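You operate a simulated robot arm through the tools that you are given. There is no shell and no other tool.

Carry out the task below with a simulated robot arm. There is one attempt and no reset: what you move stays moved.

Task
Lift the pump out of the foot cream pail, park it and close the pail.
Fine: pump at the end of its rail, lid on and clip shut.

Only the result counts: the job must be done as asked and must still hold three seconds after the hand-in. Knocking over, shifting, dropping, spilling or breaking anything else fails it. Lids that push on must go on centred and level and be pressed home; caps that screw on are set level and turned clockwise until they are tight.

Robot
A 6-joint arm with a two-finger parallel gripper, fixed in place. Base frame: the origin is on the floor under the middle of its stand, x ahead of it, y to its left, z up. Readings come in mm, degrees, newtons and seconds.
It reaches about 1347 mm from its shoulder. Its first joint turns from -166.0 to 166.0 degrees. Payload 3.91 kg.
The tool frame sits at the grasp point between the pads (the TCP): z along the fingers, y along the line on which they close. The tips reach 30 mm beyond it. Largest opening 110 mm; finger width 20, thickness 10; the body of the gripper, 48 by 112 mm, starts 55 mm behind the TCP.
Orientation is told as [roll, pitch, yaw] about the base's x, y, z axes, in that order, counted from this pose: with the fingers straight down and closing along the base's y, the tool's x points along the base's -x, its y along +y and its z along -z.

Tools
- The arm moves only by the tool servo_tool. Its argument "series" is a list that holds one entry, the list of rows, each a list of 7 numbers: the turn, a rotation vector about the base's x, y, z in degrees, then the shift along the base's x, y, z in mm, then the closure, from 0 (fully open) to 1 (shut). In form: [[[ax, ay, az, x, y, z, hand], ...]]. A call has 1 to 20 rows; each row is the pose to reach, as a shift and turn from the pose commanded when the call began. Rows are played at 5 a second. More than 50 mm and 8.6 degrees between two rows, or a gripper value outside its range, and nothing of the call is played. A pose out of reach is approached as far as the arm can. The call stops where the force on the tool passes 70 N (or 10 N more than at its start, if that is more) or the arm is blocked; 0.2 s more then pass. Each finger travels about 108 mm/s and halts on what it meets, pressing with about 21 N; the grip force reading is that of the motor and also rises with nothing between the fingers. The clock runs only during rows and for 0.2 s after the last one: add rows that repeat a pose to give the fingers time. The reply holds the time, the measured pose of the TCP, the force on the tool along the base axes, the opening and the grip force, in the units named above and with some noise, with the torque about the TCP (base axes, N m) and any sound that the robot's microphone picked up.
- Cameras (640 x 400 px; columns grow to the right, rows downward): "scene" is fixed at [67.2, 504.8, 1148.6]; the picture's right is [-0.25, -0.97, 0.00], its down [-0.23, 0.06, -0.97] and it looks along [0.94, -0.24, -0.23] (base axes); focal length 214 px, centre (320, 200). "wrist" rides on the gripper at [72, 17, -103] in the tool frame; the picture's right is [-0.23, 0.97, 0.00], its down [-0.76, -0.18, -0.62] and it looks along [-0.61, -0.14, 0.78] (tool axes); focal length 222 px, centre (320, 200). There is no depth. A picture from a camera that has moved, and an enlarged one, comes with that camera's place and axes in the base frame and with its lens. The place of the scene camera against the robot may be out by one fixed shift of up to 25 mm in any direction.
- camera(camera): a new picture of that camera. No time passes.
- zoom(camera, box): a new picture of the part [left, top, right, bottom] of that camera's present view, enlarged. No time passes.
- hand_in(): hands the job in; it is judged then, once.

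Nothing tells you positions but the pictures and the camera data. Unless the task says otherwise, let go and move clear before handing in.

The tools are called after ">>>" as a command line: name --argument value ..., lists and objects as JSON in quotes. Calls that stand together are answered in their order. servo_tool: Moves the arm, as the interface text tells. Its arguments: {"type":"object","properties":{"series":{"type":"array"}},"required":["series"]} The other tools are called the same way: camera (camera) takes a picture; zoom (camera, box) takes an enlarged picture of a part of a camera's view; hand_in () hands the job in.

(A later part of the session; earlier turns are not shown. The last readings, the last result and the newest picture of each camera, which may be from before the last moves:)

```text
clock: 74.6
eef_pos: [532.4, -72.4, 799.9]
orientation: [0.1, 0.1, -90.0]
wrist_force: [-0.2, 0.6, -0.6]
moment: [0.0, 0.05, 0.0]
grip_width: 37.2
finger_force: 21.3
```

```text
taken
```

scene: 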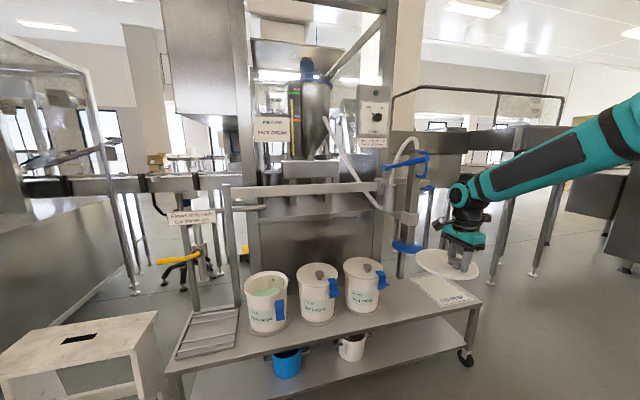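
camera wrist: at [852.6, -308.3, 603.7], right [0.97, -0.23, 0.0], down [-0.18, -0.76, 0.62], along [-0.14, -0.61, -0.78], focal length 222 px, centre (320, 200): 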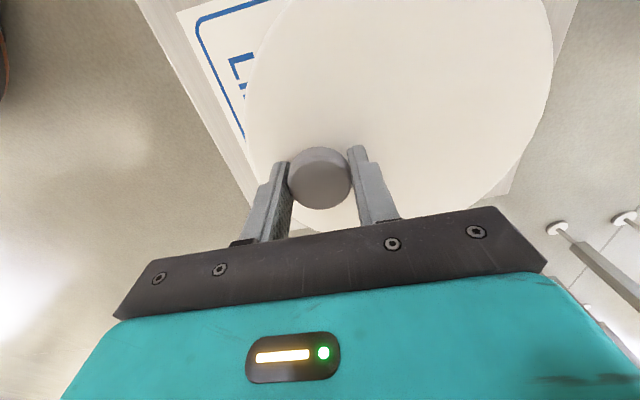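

>>> servo_tool --series '[[[0, 0, 0, 0, 45, 0, 1], [0, 0, 0, 0, 90, 0, 1], [0, 0, 0, 0, 135, 0, 1], [0, 0, 0, 0, 180, 0, 1], [0, 0, 0, 0, 225, 0, 1], [0, 0, 0, 0, 270, 0, 1], [0, 0, 0, 0, 315, 0, 1], [0, 0, 0, 0, 360, 0, 1], [0, 0, 0, 0, 405, 0, 1], [0, 0, 0, 0, 450, 0, 1], [0, 0, 0, 10, 490, 0, 1], [0, 0, 0, 30, 525, 0, 1], [0, 0, 0, 55, 555, 0, 1], [0, 0, 0, 90, 578, -5, 1], [0, 0, 0, 130, 590, -10, 1], [0, 0, 0, 170, 592, -18, 1], [0, 0, 0, 212, 592, -26, 1], [0, 0, 0, 255, 592, -34, 1], [0, 0, 0, 297, 592, -40, 1]]]'

>>> camera --camera "scene"

>>> camera --camera "wrist"

>>> zoom --camera "scene" --box '[215, 210, 325, 340]'

```text
clock: 78.6
eef_pos: [829.0, 521.9, 761.6]
orientation: [0.2, 0.1, -90.0]
wrist_force: [-0.7, -0.1, -0.5]
moment: [-0.03, -0.02, 0.01]
grip_width: 37.2
finger_force: 20.6
```

```text
taken
```

scene: 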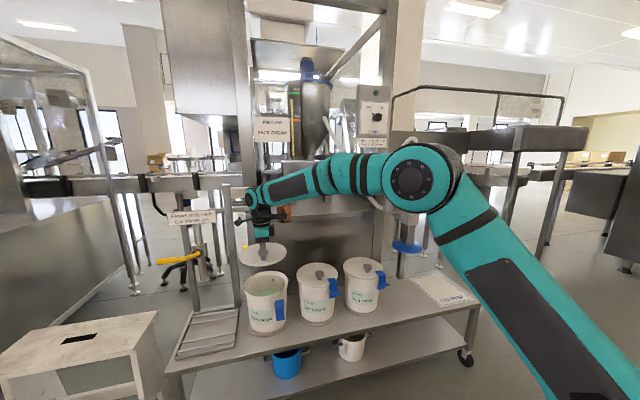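

```text
taken
camera wrist: at [845.6, 594.5, 864.9], right [0.97, -0.23, 0.0], down [-0.18, -0.76, 0.62], along [-0.14, -0.61, -0.78], focal length 222 px, centre (320, 200)
```

wrist: 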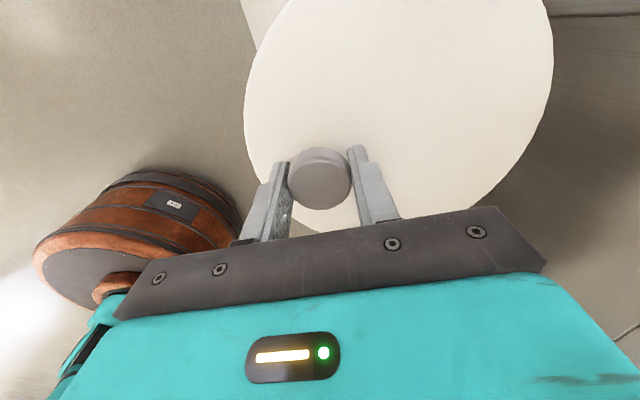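

```text
3.08 times, centred on (270, 275) of scene
camera zoom: at [67.2, 504.8, 1148.6], right [-0.25, -0.97, 0.0], down [-0.23, 0.06, -0.97], along [0.94, -0.24, -0.23], focal length 660 px, centre (474, -31)
```

zoom: 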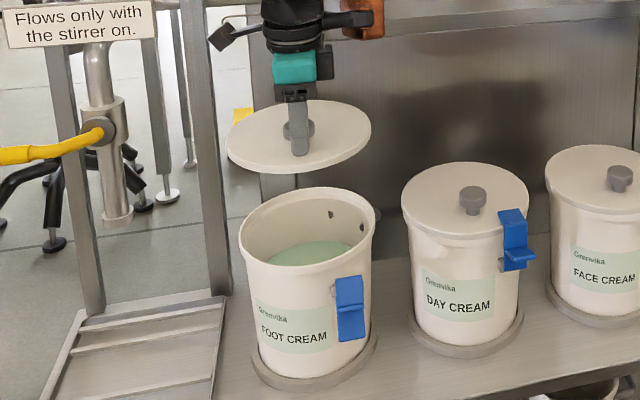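

The lid hangs level above the pail, about 2.5 mm off in y. I'll correct that and come down to just above the rim.

>>> servo_tool --series '[[[0, 0, 0, 0.7, -1.5, -20, 1], [0, 0, 0, 0.7, -2.7, -45, 1], [0, 0, 0, 0.7, -2.7, -70, 1], [0, 0, 0, 0.7, -2.7, -95, 1], [0, 0, 0, 0.7, -2.7, -115, 1], [0, 0, 0, 0.7, -2.7, -115, 1]]]'

>>> zoom --camera "scene" --box '[225, 250, 315, 340]'

>>> camera --camera "wrist"

```text
clock: 80.0
eef_pos: [829.2, 517.5, 645.4]
orientation: [0.0, 0.1, -90.1]
wrist_force: [-0.2, -0.1, -1.2]
moment: [-0.04, 0.04, 0.01]
grip_width: 37.3
finger_force: 21.2
```

```text
4.44 times, centred on (270, 295) of scene
camera zoom: at [67.2, 504.8, 1148.6], right [-0.25, -0.97, 0.0], down [-0.23, 0.06, -0.97], along [0.94, -0.24, -0.23], focal length 953 px, centre (542, -222)
```

zoom: 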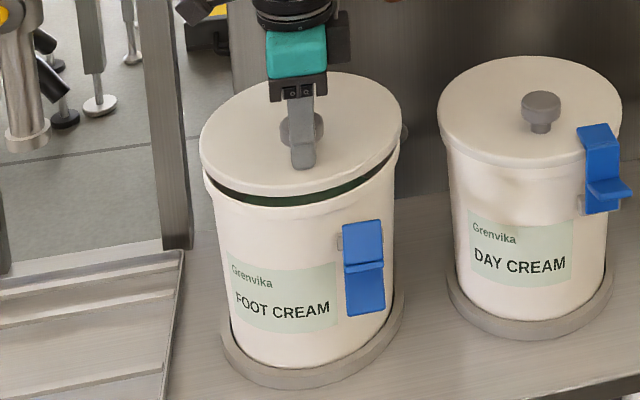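

```text
taken
camera wrist: at [846.5, 591.1, 747.8], right [0.97, -0.23, 0.0], down [-0.18, -0.76, 0.62], along [-0.14, -0.61, -0.78], focal length 222 px, centre (320, 200)
```

wrist: 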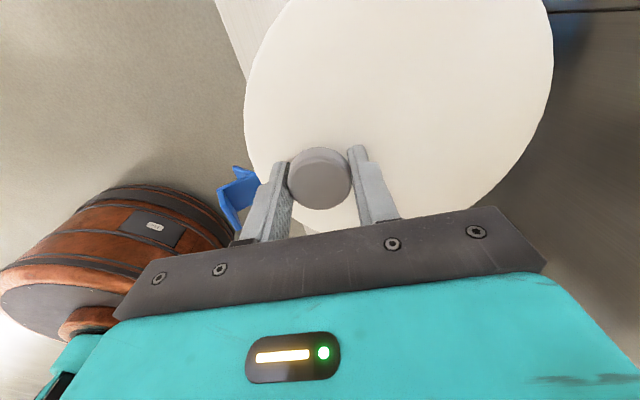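

>>> servo_tool --series '[[[0, 0, 0, 0.3, 1, -5, 1], [0, 0, 0, 0.3, 1, -10, 1], [0, 0, 0, 0.3, 1, -14, 1], [0, 0, 0, 0.3, 1, -14, 1]]]'

>>> zoom --camera "scene" --box '[225, 250, 315, 340]'

```text
clock: 81.0
eef_pos: [829.5, 520.6, 629.8]
orientation: [0.1, 0.1, -90.0]
wrist_force: [0.7, -0.1, -1.6]
moment: [0.02, 0.05, 0.02]
grip_width: 37.1
finger_force: 20.7
```

```text
4.44 times, centred on (270, 295) of scene
camera zoom: at [67.2, 504.8, 1148.6], right [-0.25, -0.97, 0.0], down [-0.23, 0.06, -0.97], along [0.94, -0.24, -0.23], focal length 953 px, centre (542, -222)
```

zoom: 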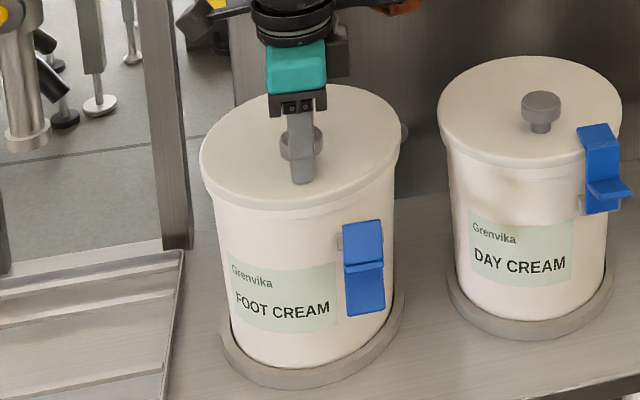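

>>> servo_tool --series '[[[0, 0, 0, 0, -0.5, -2, 1], [0, 0, 0, 0, -0.5, -4, 1], [0, 0, 0, 0, -0.5, -6, 1], [0, 0, 0, 0, -0.5, -6, 1]]]'

>>> zoom --camera "scene" --box '[235, 255, 305, 315]'

```text
clock: 82.0
eef_pos: [830.0, 518.8, 629.9]
orientation: [0.4, 0.3, -90.0]
wrist_force: [-1.5, 6.0, 61.7]
moment: [0.04, 0.89, 0.04]
grip_width: 37.6
finger_force: 20.5
```

```text
6.67 times, centred on (270, 285) of scene
camera zoom: at [67.2, 504.8, 1148.6], right [-0.25, -0.97, 0.0], down [-0.23, 0.06, -0.97], along [0.94, -0.24, -0.23], focal length 1430 px, centre (653, -367)
```

zoom: 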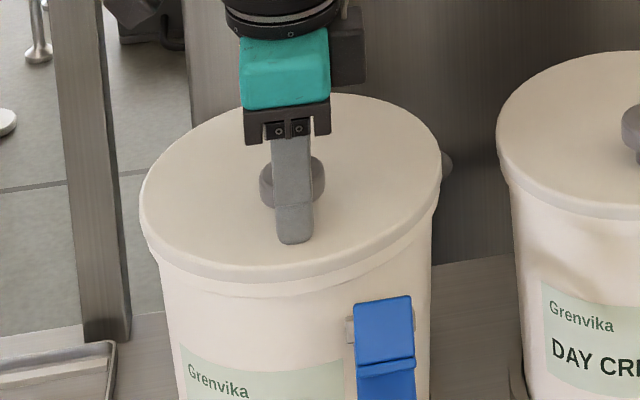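

>>> zoom --camera "scene" --box '[240, 280, 300, 310]'

>>> zoom --camera "scene" --box '[290, 270, 350, 300]'

>>> camera --camera "wrist"

```text
10.67 times, centred on (270, 295) of scene
camera zoom: at [67.2, 504.8, 1148.6], right [-0.25, -0.97, 0.0], down [-0.23, 0.06, -0.97], along [0.94, -0.24, -0.23], focal length 2288 px, centre (853, -813)
```

zoom: 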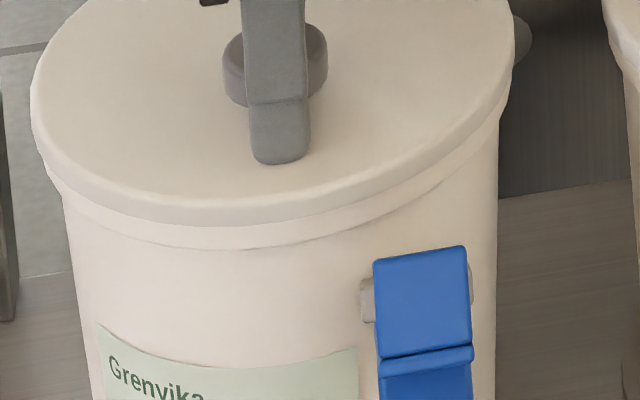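

```text
10.67 times, centred on (320, 285) of scene
camera zoom: at [67.2, 504.8, 1148.6], right [-0.25, -0.97, 0.0], down [-0.23, 0.06, -0.97], along [0.94, -0.24, -0.23], focal length 2288 px, centre (320, -707)
```

zoom: 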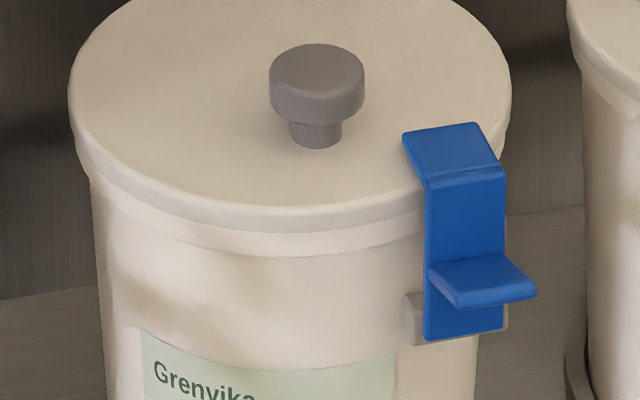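

```text
taken
camera wrist: at [846.0, 591.8, 733.5], right [0.97, -0.23, 0.01], down [-0.18, -0.77, 0.62], along [-0.13, -0.6, -0.79], focal length 222 px, centre (320, 200)
```

wrist: 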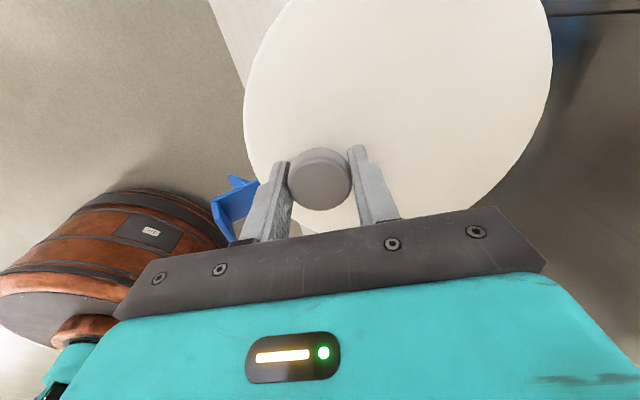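

The lid is on the rim and took 62 N with no further travel; its edge looks the same as the neighbour's. I'll ease off, open the fingers and lift clear to inspect the seating.

>>> servo_tool --series '[[[0, 0, 0, 0, 0, 3, 1], [0, 0, 0, 0, 0, 5, 1], [0, 0, 0, 0, 0, 5, 0.8], [0, 0, 0, 0, 0, 5, 0.6], [0, 0, 0, 0, 0, 5, 0.45], [0, 0, 0, 0, 0, 5, 0.45], [0, 0, 0, 0, 0, 20, 0.45], [0, 0, 0, 0, 0, 45, 0.45]]]'

>>> zoom --camera "scene" --box '[235, 260, 305, 315]'

>>> camera --camera "wrist"

```text
clock: 83.8
eef_pos: [828.0, 519.4, 669.1]
orientation: [0.0, 0.1, -90.1]
wrist_force: [0.0, 0.6, -0.7]
moment: [0.0, 0.01, 0.0]
grip_width: 60.6
finger_force: 0.1
```

```text
7.27 times, centred on (270, 288) of scene
camera zoom: at [67.2, 504.8, 1148.6], right [-0.25, -0.97, 0.0], down [-0.23, 0.06, -0.97], along [0.94, -0.24, -0.23], focal length 1560 px, centre (684, -436)
```

zoom: 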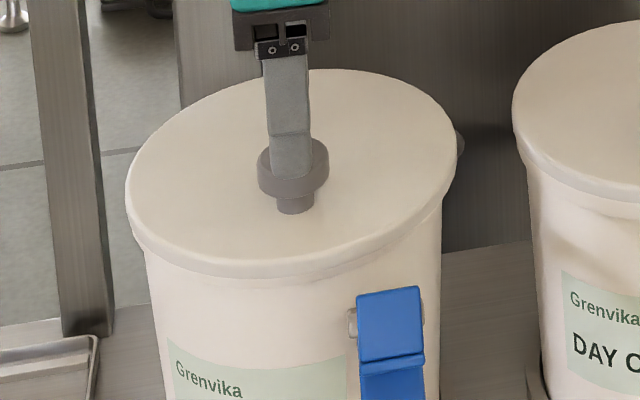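

```text
taken
camera wrist: at [846.4, 591.1, 771.8], right [0.97, -0.23, 0.0], down [-0.18, -0.76, 0.62], along [-0.14, -0.61, -0.78], focal length 222 px, centre (320, 200)
```

wrist: 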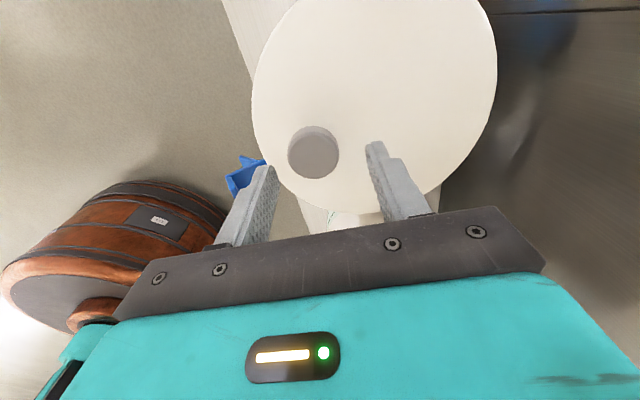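

>>> zoom --camera "scene" --box '[240, 285, 290, 310]'

>>> zoom --camera "scene" --box '[292, 278, 342, 303]'

>>> zoom --camera "scene" --box '[335, 270, 385, 295]'

```text
12.80 times, centred on (265, 298) of scene
camera zoom: at [67.2, 504.8, 1148.6], right [-0.25, -0.97, 0.0], down [-0.23, 0.06, -0.97], along [0.94, -0.24, -0.23], focal length 2745 px, centre (1024, -1048)
```

zoom: 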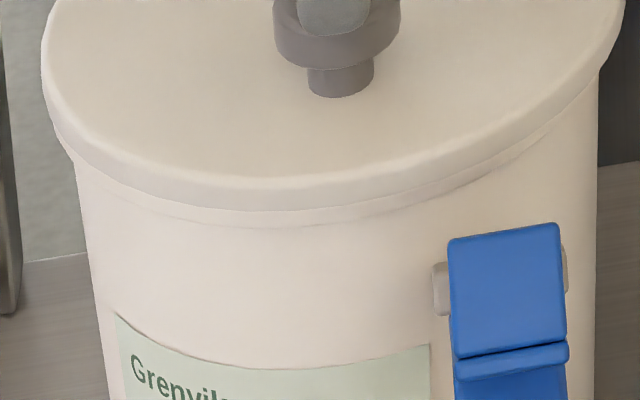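

```text
12.80 times, centred on (317, 290) of scene
camera zoom: at [67.2, 504.8, 1148.6], right [-0.25, -0.97, 0.0], down [-0.23, 0.06, -0.97], along [0.94, -0.24, -0.23], focal length 2745 px, centre (358, -958)
```

zoom: 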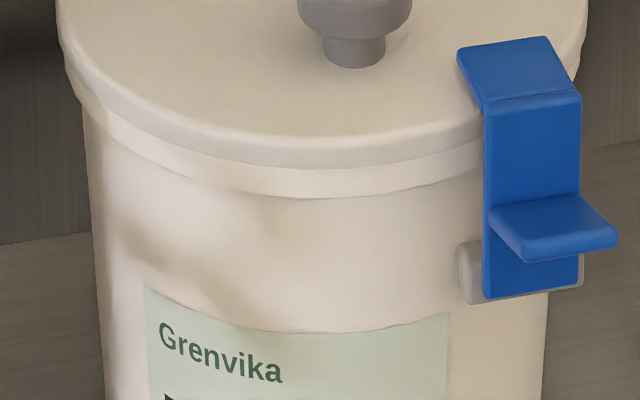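

```text
12.80 times, centred on (360, 282) of scene
camera zoom: at [67.2, 504.8, 1148.6], right [-0.25, -0.97, 0.0], down [-0.23, 0.06, -0.97], along [0.94, -0.24, -0.23], focal length 2745 px, centre (-192, -856)
```

zoom: 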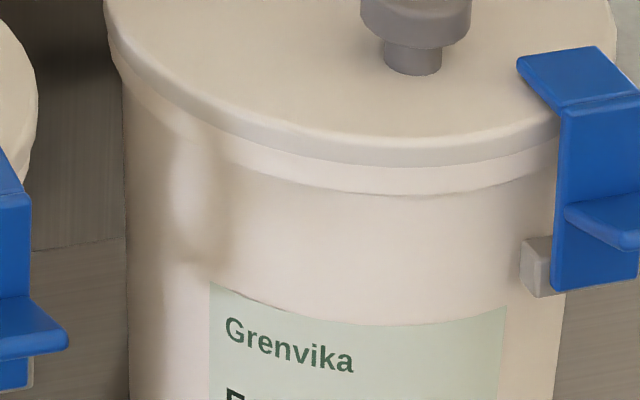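

The scene close-up suggests the foot lid's front edge covers a bit more of the lip than on the neighbours. I need a proper look at the seating and the clip, so I'll swing the tool round in free air for a front view.

>>> servo_tool --series '[[[0, 0, 0, 0, 0, 40, 0.45], [0, 0, 0, 0, 0, 80, 0.45], [0, 0, 8.1, -20, -8, 90, 0.45], [0, 0, 16.2, -45, -16, 100, 0.5], [0, 0, 24.3, -70, -24, 110, 0.6], [0, 0, 32.4, -95, -32, 115, 0.7], [0, 0, 40.5, -120, -40, 120, 0.8], [0, 0, 48.6, -145, -50, 120, 0.9], [0, 0, 56.7, -165, -60, 120, 1], [0, 0, 64.8, -180, -70, 120, 1], [0, 0, 72.9, -190, -80, 120, 1], [0, 0, 81, -192, -90, 120, 1], [0, 0, 89.1, -192, -98, 120, 1], [0, 0, 97.2, -192, -106, 120, 1], [0, 0, 105.3, -192, -112, 120, 1], [0, 0, 113.4, -192, -118, 120, 1], [0, 0, 121.5, -192, -122, 120, 1], [0, 0, 129.6, -192, -122, 120, 1]]]'

>>> servo_tool --series '[[[5, -6, 0, 0, 0, -10, 1], [10, -12, 0, 0, 0, -25, 1], [15, -18, 0, 0, 0, -45, 1], [20, -24, 0, 0, 0, -65, 1], [25, -30, 0, 0, 0, -85, 1], [29, -34.5, 0, 0, 0, -105, 1], [29, -34.5, 0, 0, 0, -120, 1]]]'

>>> camera --camera "wrist"

>>> zoom --camera "wrist" --box '[230, 60, 430, 200]'

```text
clock: 87.6
eef_pos: [638.0, 396.6, 790.0]
orientation: [0.1, 0.0, 39.6]
wrist_force: [-0.3, 0.4, -0.4]
moment: [0.0, -0.02, 0.0]
grip_width: 0.2
finger_force: 20.5
```

```text
clock: 89.2
eef_pos: [633.2, 401.3, 681.4]
orientation: [-0.2, -43.1, 42.7]
wrist_force: [1.1, -0.3, 0.8]
moment: [0.08, 0.25, -0.09]
grip_width: 0.0
finger_force: 20.8
out of reach, approached as far as the arm can: row 6, 7
```

```text
taken
camera wrist: at [531.4, 329.8, 707.3], right [-0.54, 0.83, 0.15], down [0.22, -0.04, 0.98], along [0.82, 0.56, -0.16], focal length 222 px, centre (320, 200)
```

wrist: 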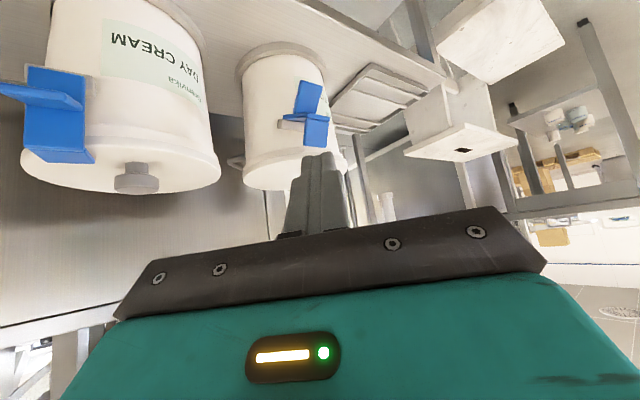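

```text
2.86 times, centred on (330, 130) of wrist
camera zoom: at [531.4, 329.8, 707.3], right [-0.54, 0.83, 0.15], down [0.22, -0.04, 0.98], along [0.82, 0.56, -0.16], focal length 635 px, centre (291, 400)
```

zoom: 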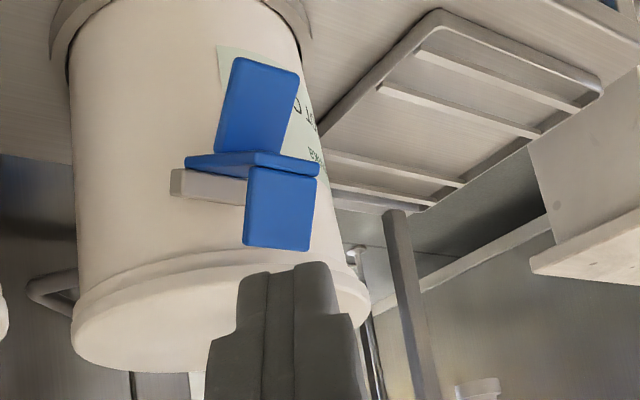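

>>> zoom --camera "wrist" --box '[265, 70, 355, 160]'

>>> zoom --camera "scene" --box '[255, 285, 295, 325]'

>>> zoom --camera "wrist" --box '[0, 40, 220, 200]'

```text
4.44 times, centred on (310, 115) of wrist
camera zoom: at [531.4, 329.8, 707.3], right [-0.54, 0.83, 0.15], down [0.22, -0.04, 0.98], along [0.82, 0.56, -0.16], focal length 987 px, centre (364, 578)
```

zoom: 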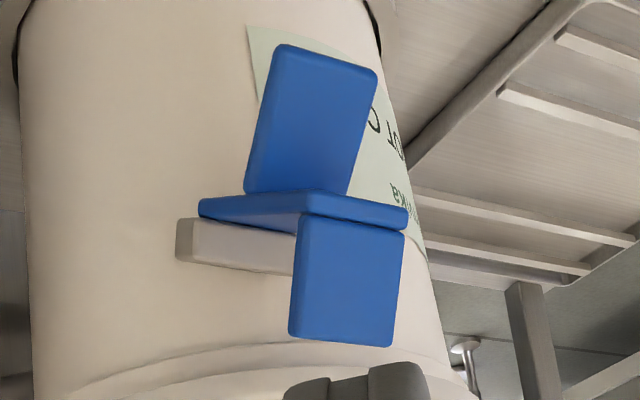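

```text
10.00 times, centred on (275, 305) of scene
camera zoom: at [67.2, 504.8, 1148.6], right [-0.25, -0.97, 0.0], down [-0.23, 0.06, -0.97], along [0.94, -0.24, -0.23], focal length 2145 px, centre (770, -850)
```

zoom: 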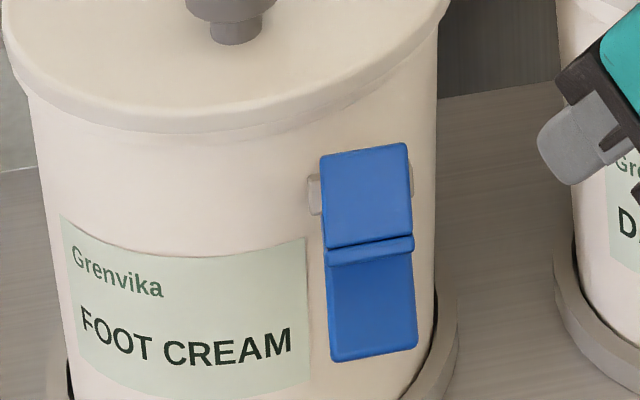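

```text
2.50 times, centred on (110, 120) of wrist
camera zoom: at [531.4, 329.8, 707.3], right [-0.54, 0.83, 0.15], down [0.22, -0.04, 0.98], along [0.82, 0.56, -0.16], focal length 555 px, centre (845, 400)
```

zoom: 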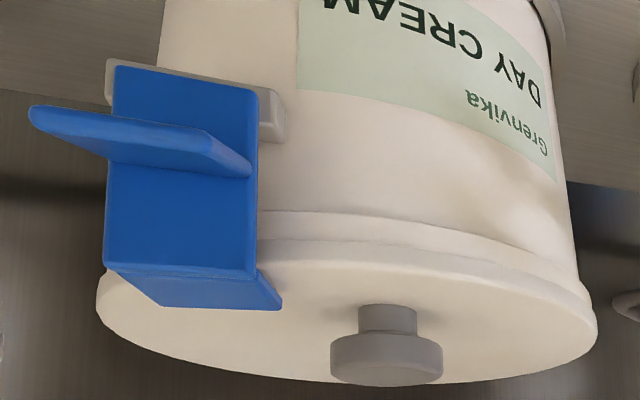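

>>> zoom --camera "wrist" --box '[235, 135, 315, 195]'

>>> zoom --camera "wrist" --box '[90, 110, 230, 200]'

```text
6.67 times, centred on (275, 165) of wrist
camera zoom: at [531.4, 329.8, 707.3], right [-0.54, 0.83, 0.15], down [0.22, -0.04, 0.98], along [0.82, 0.56, -0.16], focal length 1481 px, centre (620, 433)
```

zoom: 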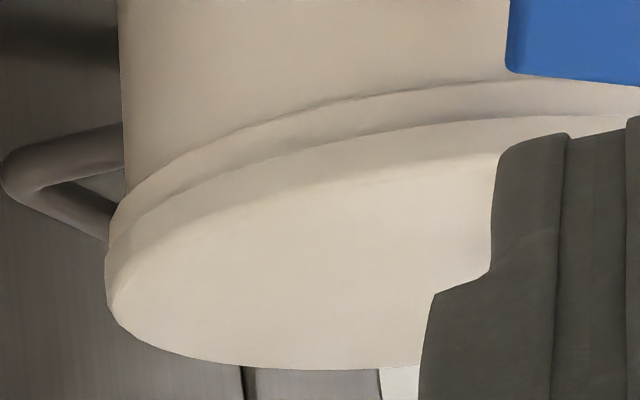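

```text
4.44 times, centred on (160, 155) of wrist
camera zoom: at [531.4, 329.8, 707.3], right [-0.54, 0.83, 0.15], down [0.22, -0.04, 0.98], along [0.82, 0.56, -0.16], focal length 987 px, centre (1031, 400)
```

zoom: 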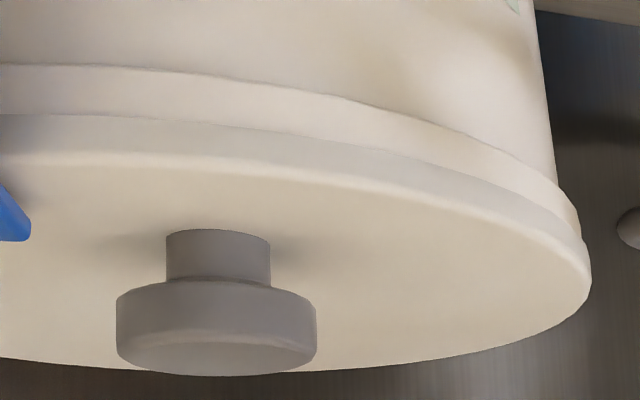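

The wrist view shows how the clip works. It hinges on a block at about (778, 543), y from about 462 to 492. Its plate lies outward and up, the hook points up at the outer end, and the tab hangs down. Before closing it I want a straight-on look at how the lid sits.

>>> servo_tool --series '[[[0, 0, -7.5, -5, 20, 15, 1], [0, 0, -15, -10, 45, 30, 1], [0, 0, -22.5, -15, 70, 45, 1], [0, 0, -30, -20, 95, 60, 1], [0, 0, -30, -20, 120, 70, 1]]]'

>>> camera --camera "wrist"

>>> zoom --camera "wrist" --box '[210, 60, 410, 200]'

```text
clock: 90.4
eef_pos: [613.5, 521.2, 752.0]
orientation: [0.5, -45.0, 9.3]
wrist_force: [0.0, -0.8, -0.2]
moment: [-0.03, 0.01, 0.03]
grip_width: 0.2
finger_force: 20.4
out of reach, approached as far as the arm can: row 1
```

```text
taken
camera wrist: at [489.6, 516.8, 774.7], right [-0.01, 0.99, 0.17], down [0.13, -0.16, 0.98], along [0.99, 0.03, -0.13], focal length 222 px, centre (320, 200)
```

wrist: 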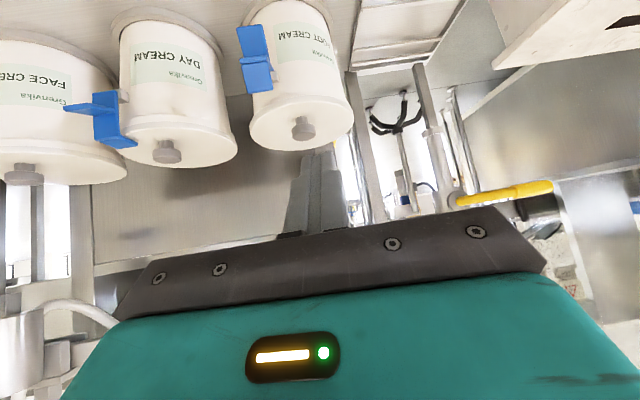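

```text
2.86 times, centred on (310, 130) of wrist
camera zoom: at [489.6, 516.8, 774.7], right [-0.01, 0.99, 0.17], down [0.13, -0.16, 0.98], along [0.99, 0.03, -0.13], focal length 635 px, centre (349, 400)
```

zoom: 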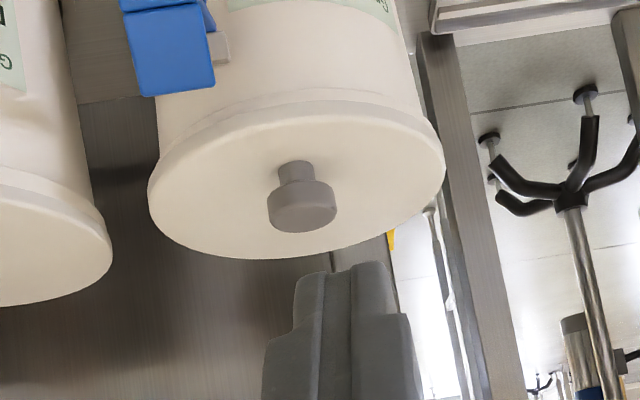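

>>> zoom --camera "wrist" --box '[235, 70, 365, 160]'

>>> zoom --camera "wrist" --box '[110, 90, 250, 180]'

```text
4.44 times, centred on (300, 115) of wrist
camera zoom: at [489.6, 516.8, 774.7], right [-0.01, 0.99, 0.17], down [0.13, -0.16, 0.98], along [0.99, 0.03, -0.13], focal length 987 px, centre (409, 578)
```

zoom: 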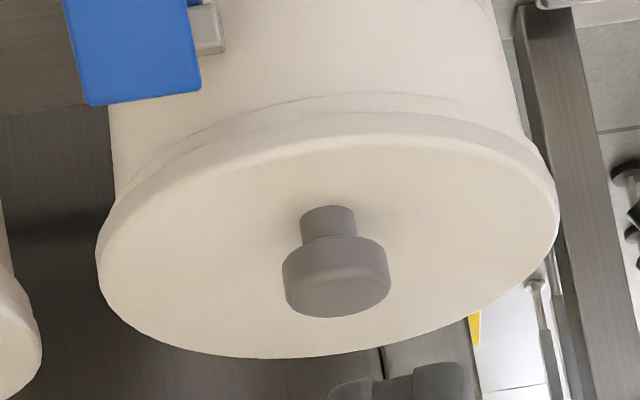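

```text
4.44 times, centred on (180, 135) of wrist
camera zoom: at [489.6, 516.8, 774.7], right [-0.01, 0.99, 0.17], down [0.13, -0.16, 0.98], along [0.99, 0.03, -0.13], focal length 987 px, centre (942, 489)
```

zoom: 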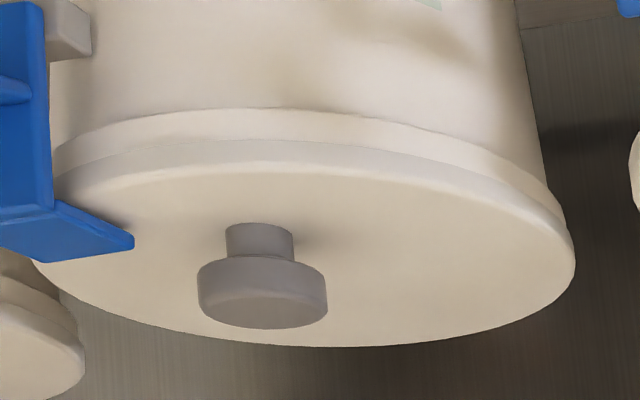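

>>> zoom --camera "wrist" --box '[250, 85, 290, 145]'

>>> zoom --camera "wrist" --box '[320, 80, 360, 140]'

>>> zoom --camera "wrist" --box '[200, 95, 245, 155]'

```text
6.67 times, centred on (270, 115) of wrist
camera zoom: at [489.6, 516.8, 774.7], right [-0.01, 0.99, 0.17], down [0.13, -0.16, 0.98], along [0.99, 0.03, -0.13], focal length 1481 px, centre (653, 767)
```

zoom: 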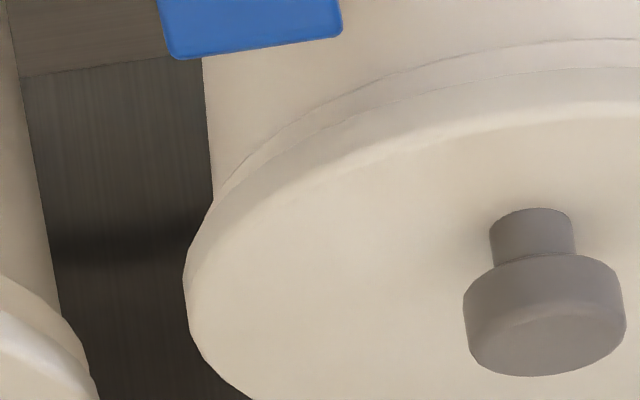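

```text
6.67 times, centred on (340, 110) of wrist
camera zoom: at [489.6, 516.8, 774.7], right [-0.01, 0.99, 0.17], down [0.13, -0.16, 0.98], along [0.99, 0.03, -0.13], focal length 1481 px, centre (187, 800)
```

zoom: 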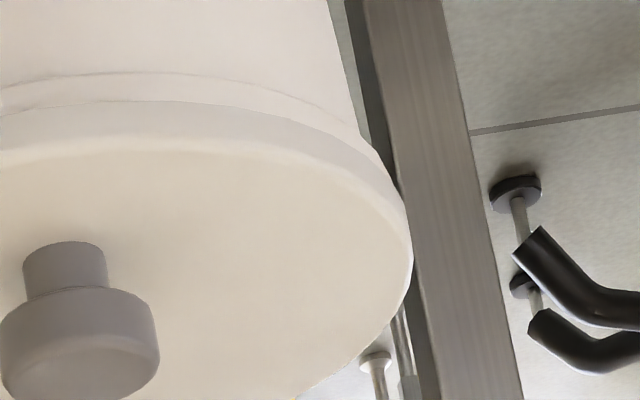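

```text
6.67 times, centred on (222, 125) of wrist
camera zoom: at [489.6, 516.8, 774.7], right [-0.01, 0.99, 0.17], down [0.13, -0.16, 0.98], along [0.99, 0.03, -0.13], focal length 1481 px, centre (970, 700)
```

zoom: 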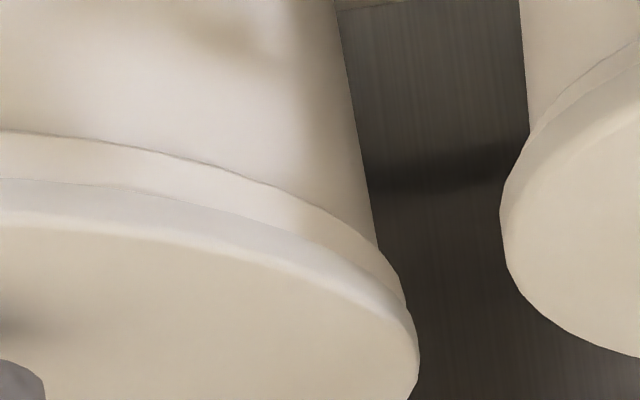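

The lid sits level and all the way round; it dropped a few mm into its seat when released. I'll press it home at its centre with closed fingertips, so first I turn the tool back to vertical and to the safe yaw.

>>> servo_tool --series '[[[-1.2, 7.4, 0, 0, 0, 8, 1], [-2.4, 14.8, 0, 0, 0, 16, 1], [-3.6, 22.2, 0, 0, 0, 24, 1], [-4.9, 29.6, 0, 0, 0, 32, 1], [-6.1, 37, 0, 0, 0, 40, 1], [-7.3, 44.4, 0, 0, 0, 45, 1]]]'

>>> servo_tool --series '[[[0, 0, -7.7, 0, 0, 0, 1], [0, 0, -15.4, 0, 0, 0, 1], [0, 0, -23.1, 0, 0, 0, 1], [0, 0, -30.8, 0, 0, 0, 1], [0, 0, -38.5, 10, 0, 0, 1], [0, 0, -46.2, 25, 0, 0, 1], [0, 0, -53.9, 45, 0, 0, 1], [0, 0, -61.6, 70, 0, 0, 1], [0, 0, -69.3, 100, 0, 0, 1], [0, 0, -77, 130, 0, 0, 1], [0, 0, -84.7, 160, 0, 0, 1], [0, 0, -92.4, 190, 0, 0, 1], [0, 0, -99.3, 213, 0, 0, 1]]]'

>>> camera --camera "wrist"

>>> zoom --camera "wrist" --box '[240, 0, 440, 160]'

```text
clock: 91.8
eef_pos: [605.2, 514.0, 772.7]
orientation: [-9.5, -10.6, 10.2]
wrist_force: [0.4, -0.1, 0.2]
moment: [-0.06, -0.05, 0.03]
grip_width: 0.0
finger_force: 21.2
out of reach, approached as far as the arm can: row 4, 5, 6
```

```text
clock: 94.6
eef_pos: [828.6, 493.7, 771.1]
orientation: [-2.4, -20.9, -86.3]
wrist_force: [0.3, 1.2, 1.3]
moment: [0.03, 0.0, 0.0]
grip_width: 0.0
finger_force: 21.0
out of reach, approached as far as the arm can: row 4, 5, 6, 7, 8, 9, 10, 11, 12, 13
```

```text
taken
camera wrist: at [842.9, 598.7, 841.1], right [0.99, -0.16, 0.04], down [-0.12, -0.49, 0.86], along [-0.12, -0.85, -0.51], focal length 222 px, centre (320, 200)
```

wrist: 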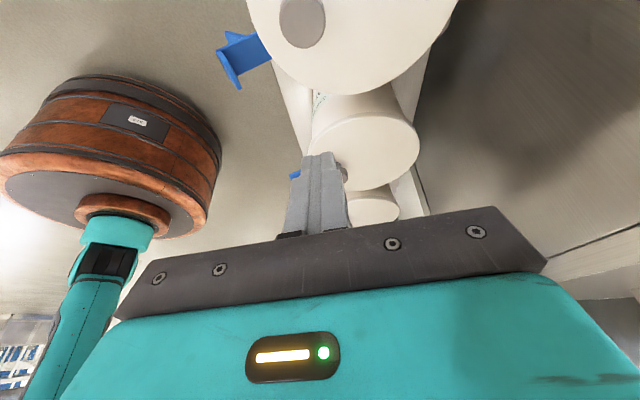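

```text
2.50 times, centred on (340, 80) of wrist
camera zoom: at [842.9, 598.7, 841.1], right [0.99, -0.16, 0.04], down [-0.12, -0.49, 0.86], along [-0.12, -0.85, -0.51], focal length 555 px, centre (270, 500)
```

zoom: 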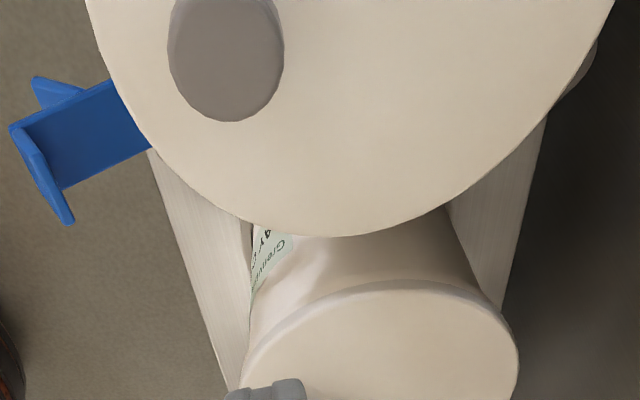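

>>> servo_tool --series '[[[5.2, -0.2, -0.7, 0, 10, 15, 1], [10.5, -0.4, -1.4, -1, 21, 30, 1], [15.7, -0.7, -2.1, -2, 32, 45, 1], [21, -0.9, -2.8, -2, 42, 57, 1], [21, -0.9, -2.8, -2, 42, 57, 1]]]'

>>> camera --camera "wrist"

>>> zoom --camera "wrist" --box '[250, 0, 450, 160]'

>>> camera --camera "scene"

```text
clock: 95.8
eef_pos: [818.6, 527.3, 814.4]
orientation: [10.3, -11.8, -90.4]
wrist_force: [-0.3, -0.8, -0.1]
moment: [0.04, 0.05, 0.0]
grip_width: 0.0
finger_force: 20.5
out of reach, approached as far as the arm can: row 1, 2, 3, 4, 5
```

```text
taken
camera wrist: at [818.0, 619.3, 902.6], right [0.96, -0.19, 0.22], down [-0.29, -0.62, 0.73], along [0.0, -0.76, -0.65], focal length 222 px, centre (320, 200)
```

wrist: 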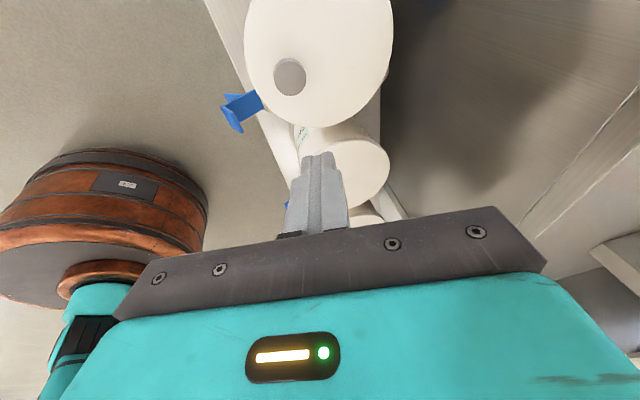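

```text
2.50 times, centred on (350, 80) of wrist
camera zoom: at [818.0, 619.3, 902.6], right [0.96, -0.19, 0.22], down [-0.29, -0.62, 0.73], along [0.0, -0.76, -0.65], focal length 555 px, centre (245, 500)
```

zoom: 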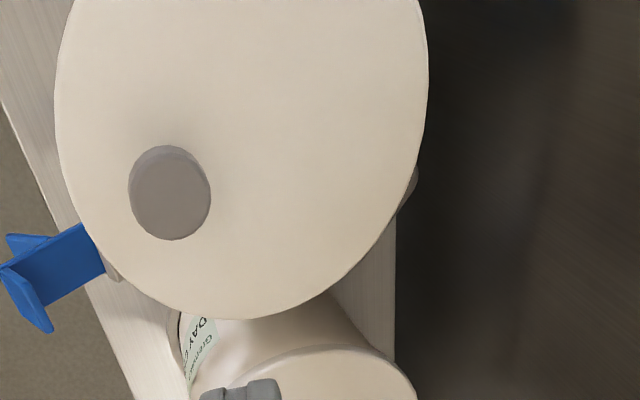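

```text
taken
```

scene: 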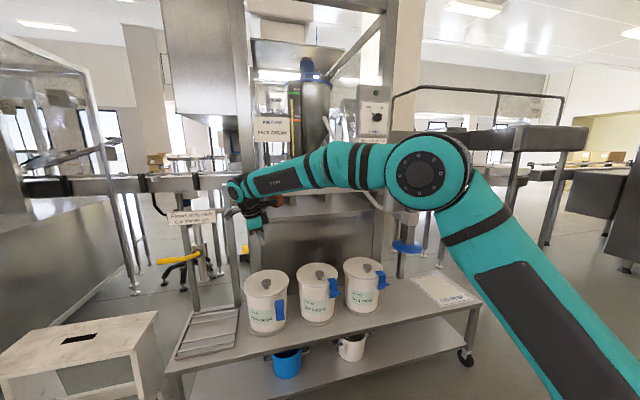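

The arm has run into a joint limit in this branch and can't come fully vertical at this yaw. I'll back away from the bench and unwind the wrist before pressing the lid.

>>> servo_tool --series '[[[0, 0, 0, -40, 0, 0, 1], [0, 0, 0, -80, -5, 0, 1], [0, 0, 0, -120, -10, 0, 1], [0, 0, 8, -150, -20, 0, 1], [0, 0, 16, -170, -30, 0, 1], [0, 0, 24, -180, -45, 0, 1], [0, 0, 32, -180, -60, 0, 1], [0, 0, 40, -180, -75, 0, 1], [0, 0, 48, -180, -90, 0, 1]]]'

```text
clock: 97.8
eef_pos: [633.2, 439.9, 809.4]
orientation: [10.5, -14.1, -42.7]
wrist_force: [0.8, -0.1, -0.4]
moment: [-0.01, 0.0, 0.01]
grip_width: 0.0
finger_force: 21.0
out of reach, approached as far as the arm can: row 8, 9
```

>>> servo_tool --series '[[[0.5, 4.4, 0, 0, 0, 5, 1], [0.9, 8.8, 0, 0, 0, 10, 1], [1.4, 13.1, 0, 0, 0, 15, 1], [1.8, 17.5, 0, 0, 0, 20, 1], [1.8, 17.5, 0, 0, 0, 20, 1]]]'

>>> camera --camera "scene"

```text
clock: 99.0
eef_pos: [627.1, 434.1, 802.4]
orientation: [0.2, -14.3, -41.5]
wrist_force: [0.1, -0.4, -0.3]
moment: [0.0, -0.02, -0.02]
grip_width: 0.2
finger_force: 20.8
out of reach, approached as far as the arm can: row 1, 2, 3, 4, 5
```

```text
taken
```

scene: 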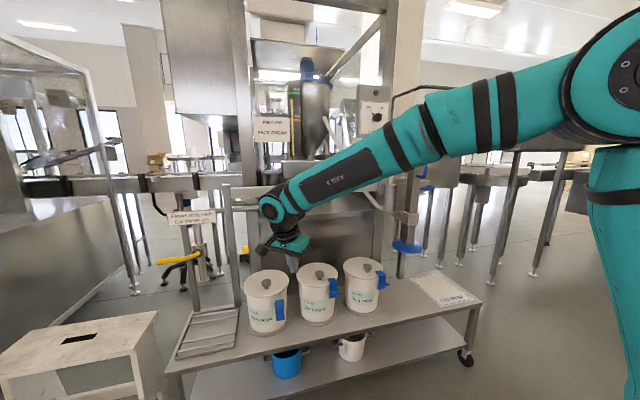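

The remaining tilt points to the forearm roll being at its stop with the wrist flipped. I'll unflip it by swinging the tool out to the right until it's horizontal, yawing it in line with the arm, then pitching it back down in the arm's own plane, all in open air.

>>> servo_tool --series '[[[-4.8, -5.5, 0, 6, 4, 5, 1], [-9.7, -10.9, 0, 12, 8, 10, 1], [-14.5, -16.4, 0, 20, 12, 15, 1], [-19.3, -21.8, 0, 28, 16, 20, 1], [-24.2, -27.3, 0, 36, 20, 25, 1], [-29, -32.7, 0, 44, 24, 30, 1], [-33.8, -38.2, 0, 52, 28, 35, 1], [-38.6, -43.6, 0, 60, 32, 40, 1], [-43.5, -49.1, 0, 66, 36, 45, 1], [-48.3, -54.5, 0, 72, 40, 48, 1], [-53, -59.9, 0, 75, 42, 48, 1]]]'

>>> camera --camera "scene"

```text
clock: 101.4
eef_pos: [699.5, 475.1, 850.3]
orientation: [179.6, -85.5, 139.3]
wrist_force: [-0.1, 0.4, -0.2]
moment: [0.03, -0.01, 0.02]
grip_width: 0.0
finger_force: 21.0
```

```text
taken
```

scene: 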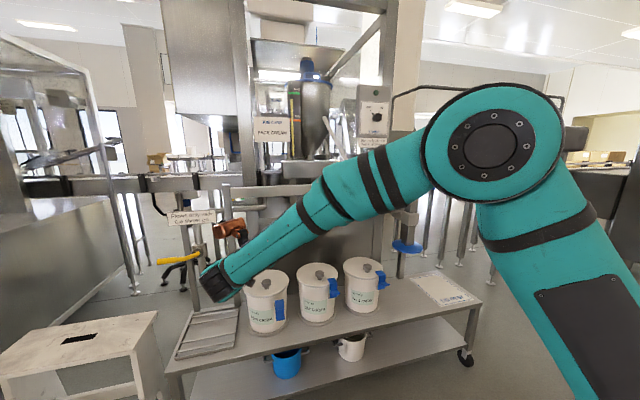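

>>> servo_tool --series '[[[0, 0, 7.5, 0, 0, 0, 1], [0, 0, 15, 0, 0, 0, 1], [0, 0, 22.5, 0, 0, 0, 1], [0, 0, 30, 0, 0, 0, 1], [0, 0, 37.5, 0, 0, 0, 1], [0, 0, 45, 0, 0, 0, 1], [0, 0, 52.5, 0, 0, 0, 1], [0, 0, 60, 0, 0, 0, 1], [0, 0, 67.5, 0, 0, 0, 1], [0, 0, 75, 0, 0, 0, 1]]]'

>>> camera --camera "scene"

```text
clock: 103.6
eef_pos: [700.2, 475.5, 849.6]
orientation: [179.2, -85.7, -145.3]
wrist_force: [0.6, 0.0, 0.9]
moment: [0.01, 0.03, 0.0]
grip_width: 0.1
finger_force: 20.9
```

```text
taken
```

scene: 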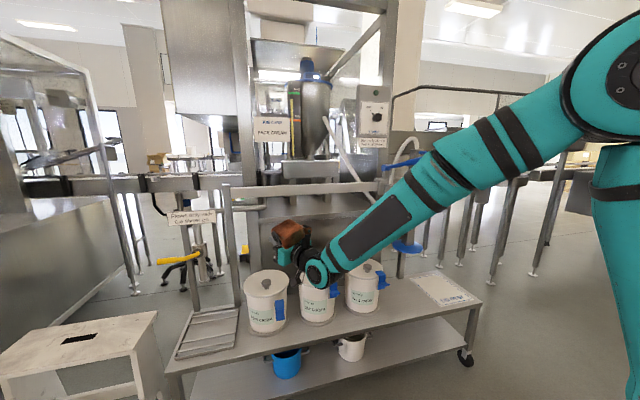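

>>> servo_tool --series '[[[-4.4, 6.5, 0, 0, 0, 0, 1], [-8.9, 13, 0, 0, 0, 0, 1], [-13.3, 19.5, 0, 0, 0, 0, 1], [-17.8, 25.9, 0, 0, 0, 0, 1], [-22.2, 32.4, 0, 0, 0, 0, 1], [-26.7, 38.9, 0, 0, 0, 0, 1], [-31.1, 45.4, 0, 0, 0, 0, 1], [-35.5, 51.9, 0, 0, 0, 0, 1], [-40, 58.4, 0, 0, 0, 0, 1], [-44.4, 64.8, 0, 0, 0, 0, 1], [-48.9, 71.3, 0, 0, 0, 0, 1], [-53.3, 77.8, 0, 0, 0, 0, 1]]]'

>>> camera --camera "scene"

```text
clock: 106.2
eef_pos: [713.9, 452.4, 841.7]
orientation: [-15.1, -1.8, 36.9]
wrist_force: [-0.2, -0.3, -0.5]
moment: [0.02, 0.01, -0.03]
grip_width: 0.0
finger_force: 21.1
out of reach, approached as far as the arm can: row 5, 6, 7, 8, 9, 10, 11, 12
```

```text
taken
```

scene: 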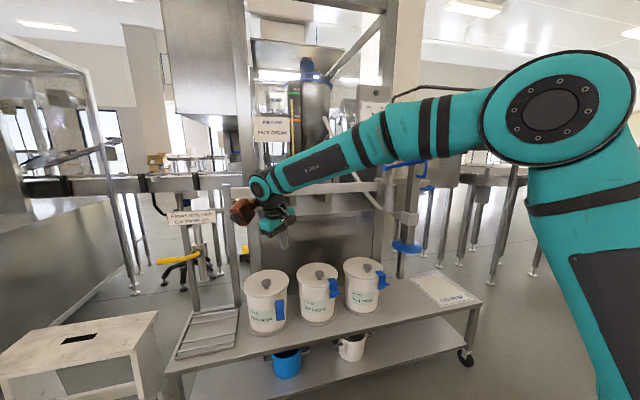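

The wrist flipped the same way again: it needs to pass the arm's line on the left, not the right. I'll pitch the tool up again, yaw well to the left, then come down to vertical from that side.

>>> servo_tool --series '[[[4.6, -6.1, 0, -2, 2, 1, 1], [9.2, -12.3, 0, -4, 4, 2, 1], [13.8, -18.4, 0, -6, 6, 3, 1], [18.4, -24.5, 0, -8, 8, 4, 1], [23, -30.7, 0, -10, 10, 5, 1], [27.6, -36.8, 0, -12, 12, 6, 1], [32.2, -42.9, 0, -14, 14, 7, 1], [36.8, -49.1, 0, -14, 16, 8, 1], [41.4, -55.2, 0, -14, 18, 8, 1], [46, -61.3, 0, -14, 20, 8, 1], [50.6, -67.5, 0, -14, 22, 8, 1], [55.2, -73.6, 0, -14, 23, 8, 1]]]'

>>> servo_tool --series '[[[0, 0, 7.5, 0, 0, 0, 1], [0, 0, 15, 0, 0, 0, 1], [0, 0, 22.5, 0, 0, 0, 1], [0, 0, 30, 0, 0, 0, 1], [0, 0, 37.5, 0, 0, 0, 1], [0, 0, 45, 0, 0, 0, 1], [0, 0, 52.5, 0, 0, 0, 1], [0, 0, 60, 0, 0, 0, 1]]]'

>>> camera --camera "scene"

```text
clock: 108.8
eef_pos: [699.6, 475.3, 850.3]
orientation: [163.2, -86.1, -141.4]
wrist_force: [0.4, 0.4, 0.3]
moment: [-0.02, 0.01, 0.0]
grip_width: 0.1
finger_force: 20.5
```

```text
clock: 110.6
eef_pos: [698.1, 477.1, 848.3]
orientation: [162.7, -86.0, -80.9]
wrist_force: [-0.2, 0.2, 0.1]
moment: [0.01, 0.01, 0.0]
grip_width: 0.0
finger_force: 21.1
```

```text
taken
```

scene: 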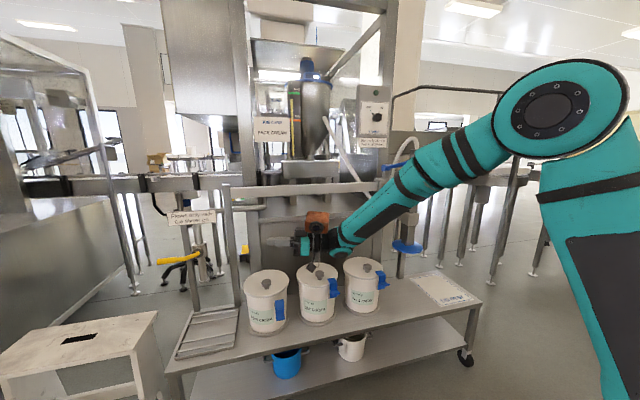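

>>> servo_tool --series '[[[-7.73, 1.12, 0, 0, 0, 0, 1], [-15.5, 2.2, 0, 0, 0, 0, 1], [-23.2, 3.4, 0, 0, 0, 0, 1], [-30.9, 4.5, 0, 0, 0, 0, 1], [-38.7, 5.6, 0, 0, 0, 0, 1], [-46.4, 6.7, 0, 0, 0, 0, 1], [-54.1, 7.8, 0, 0, 0, 0, 1], [-61.9, 8.9, 0, 0, 0, 0, 1], [-69.6, 10.1, 0, 0, 0, 0, 1], [-77.3, 11.2, 0, 0, 0, 0, 1], [-85.1, 12.3, 0, 0, 0, 0, 1], [-92.8, 13.4, 0, 0, 0, 0, 1]]]'

>>> camera --camera "scene"

```text
clock: 113.2
eef_pos: [691.6, 470.6, 830.9]
orientation: [8.7, -12.3, 79.8]
wrist_force: [-0.1, -0.1, 0.9]
moment: [0.06, -0.06, -0.03]
grip_width: 0.1
finger_force: 20.9
out of reach, approached as far as the arm can: row 10, 11, 12
```

```text
taken
```

scene: 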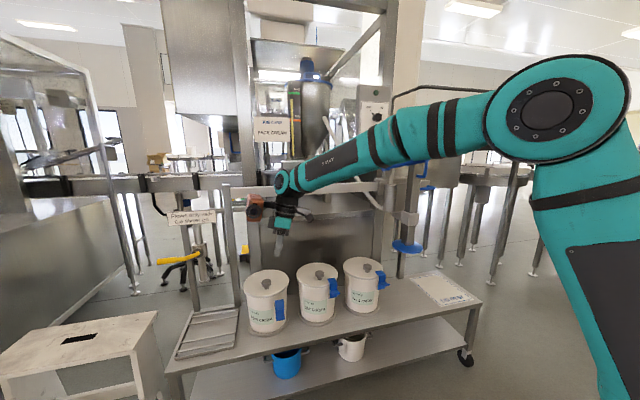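

This wrist branch can't come within about 15° of vertical, but it's good enough to press with a fingertip and to push the clip. I'll move over the lid centre as I am and press gently.

>>> servo_tool --series '[[[0, 0, 0, 35, 10, 0, 1], [0, 0, 0, 70, 20, -10, 1], [0, 0, 0, 105, 30, -25, 1], [0, 0, 0, 140, 40, -45, 1], [0, 0, 0, 165, 48, -65, 1], [0, 0, 0, 177, 51, -86, 1]]]'

>>> camera --camera "wrist"

>>> zoom --camera "scene" --box '[215, 190, 335, 330]'

```text
clock: 114.6
eef_pos: [869.5, 522.9, 743.5]
orientation: [9.0, -12.5, 79.8]
wrist_force: [-0.1, -0.5, 0.1]
moment: [-0.02, 0.01, 0.01]
grip_width: 0.0
finger_force: 20.9
```

```text
taken
camera wrist: at [852.4, 430.2, 829.5], right [-0.91, 0.36, 0.2], down [0.38, 0.56, 0.74], along [0.15, 0.75, -0.64], focal length 222 px, centre (320, 200)
```

wrist: 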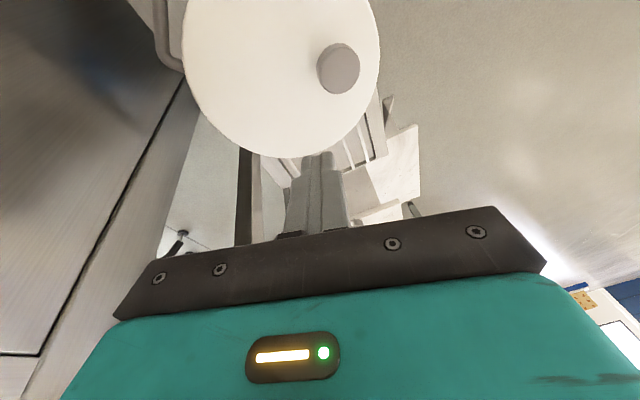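

```text
2.86 times, centred on (275, 260) of scene
camera zoom: at [67.2, 504.8, 1148.6], right [-0.25, -0.97, 0.0], down [-0.23, 0.06, -0.97], along [0.94, -0.24, -0.23], focal length 613 px, centre (449, 29)
```

zoom: 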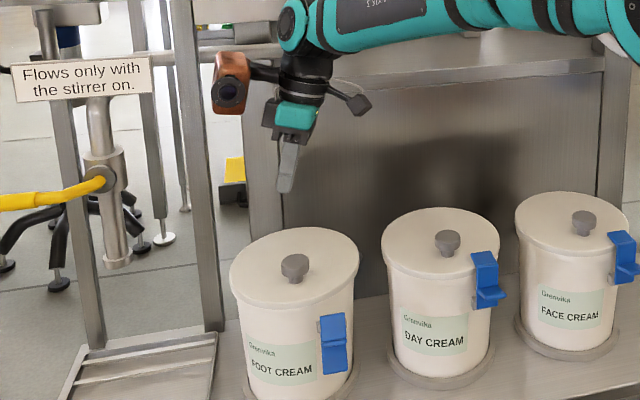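

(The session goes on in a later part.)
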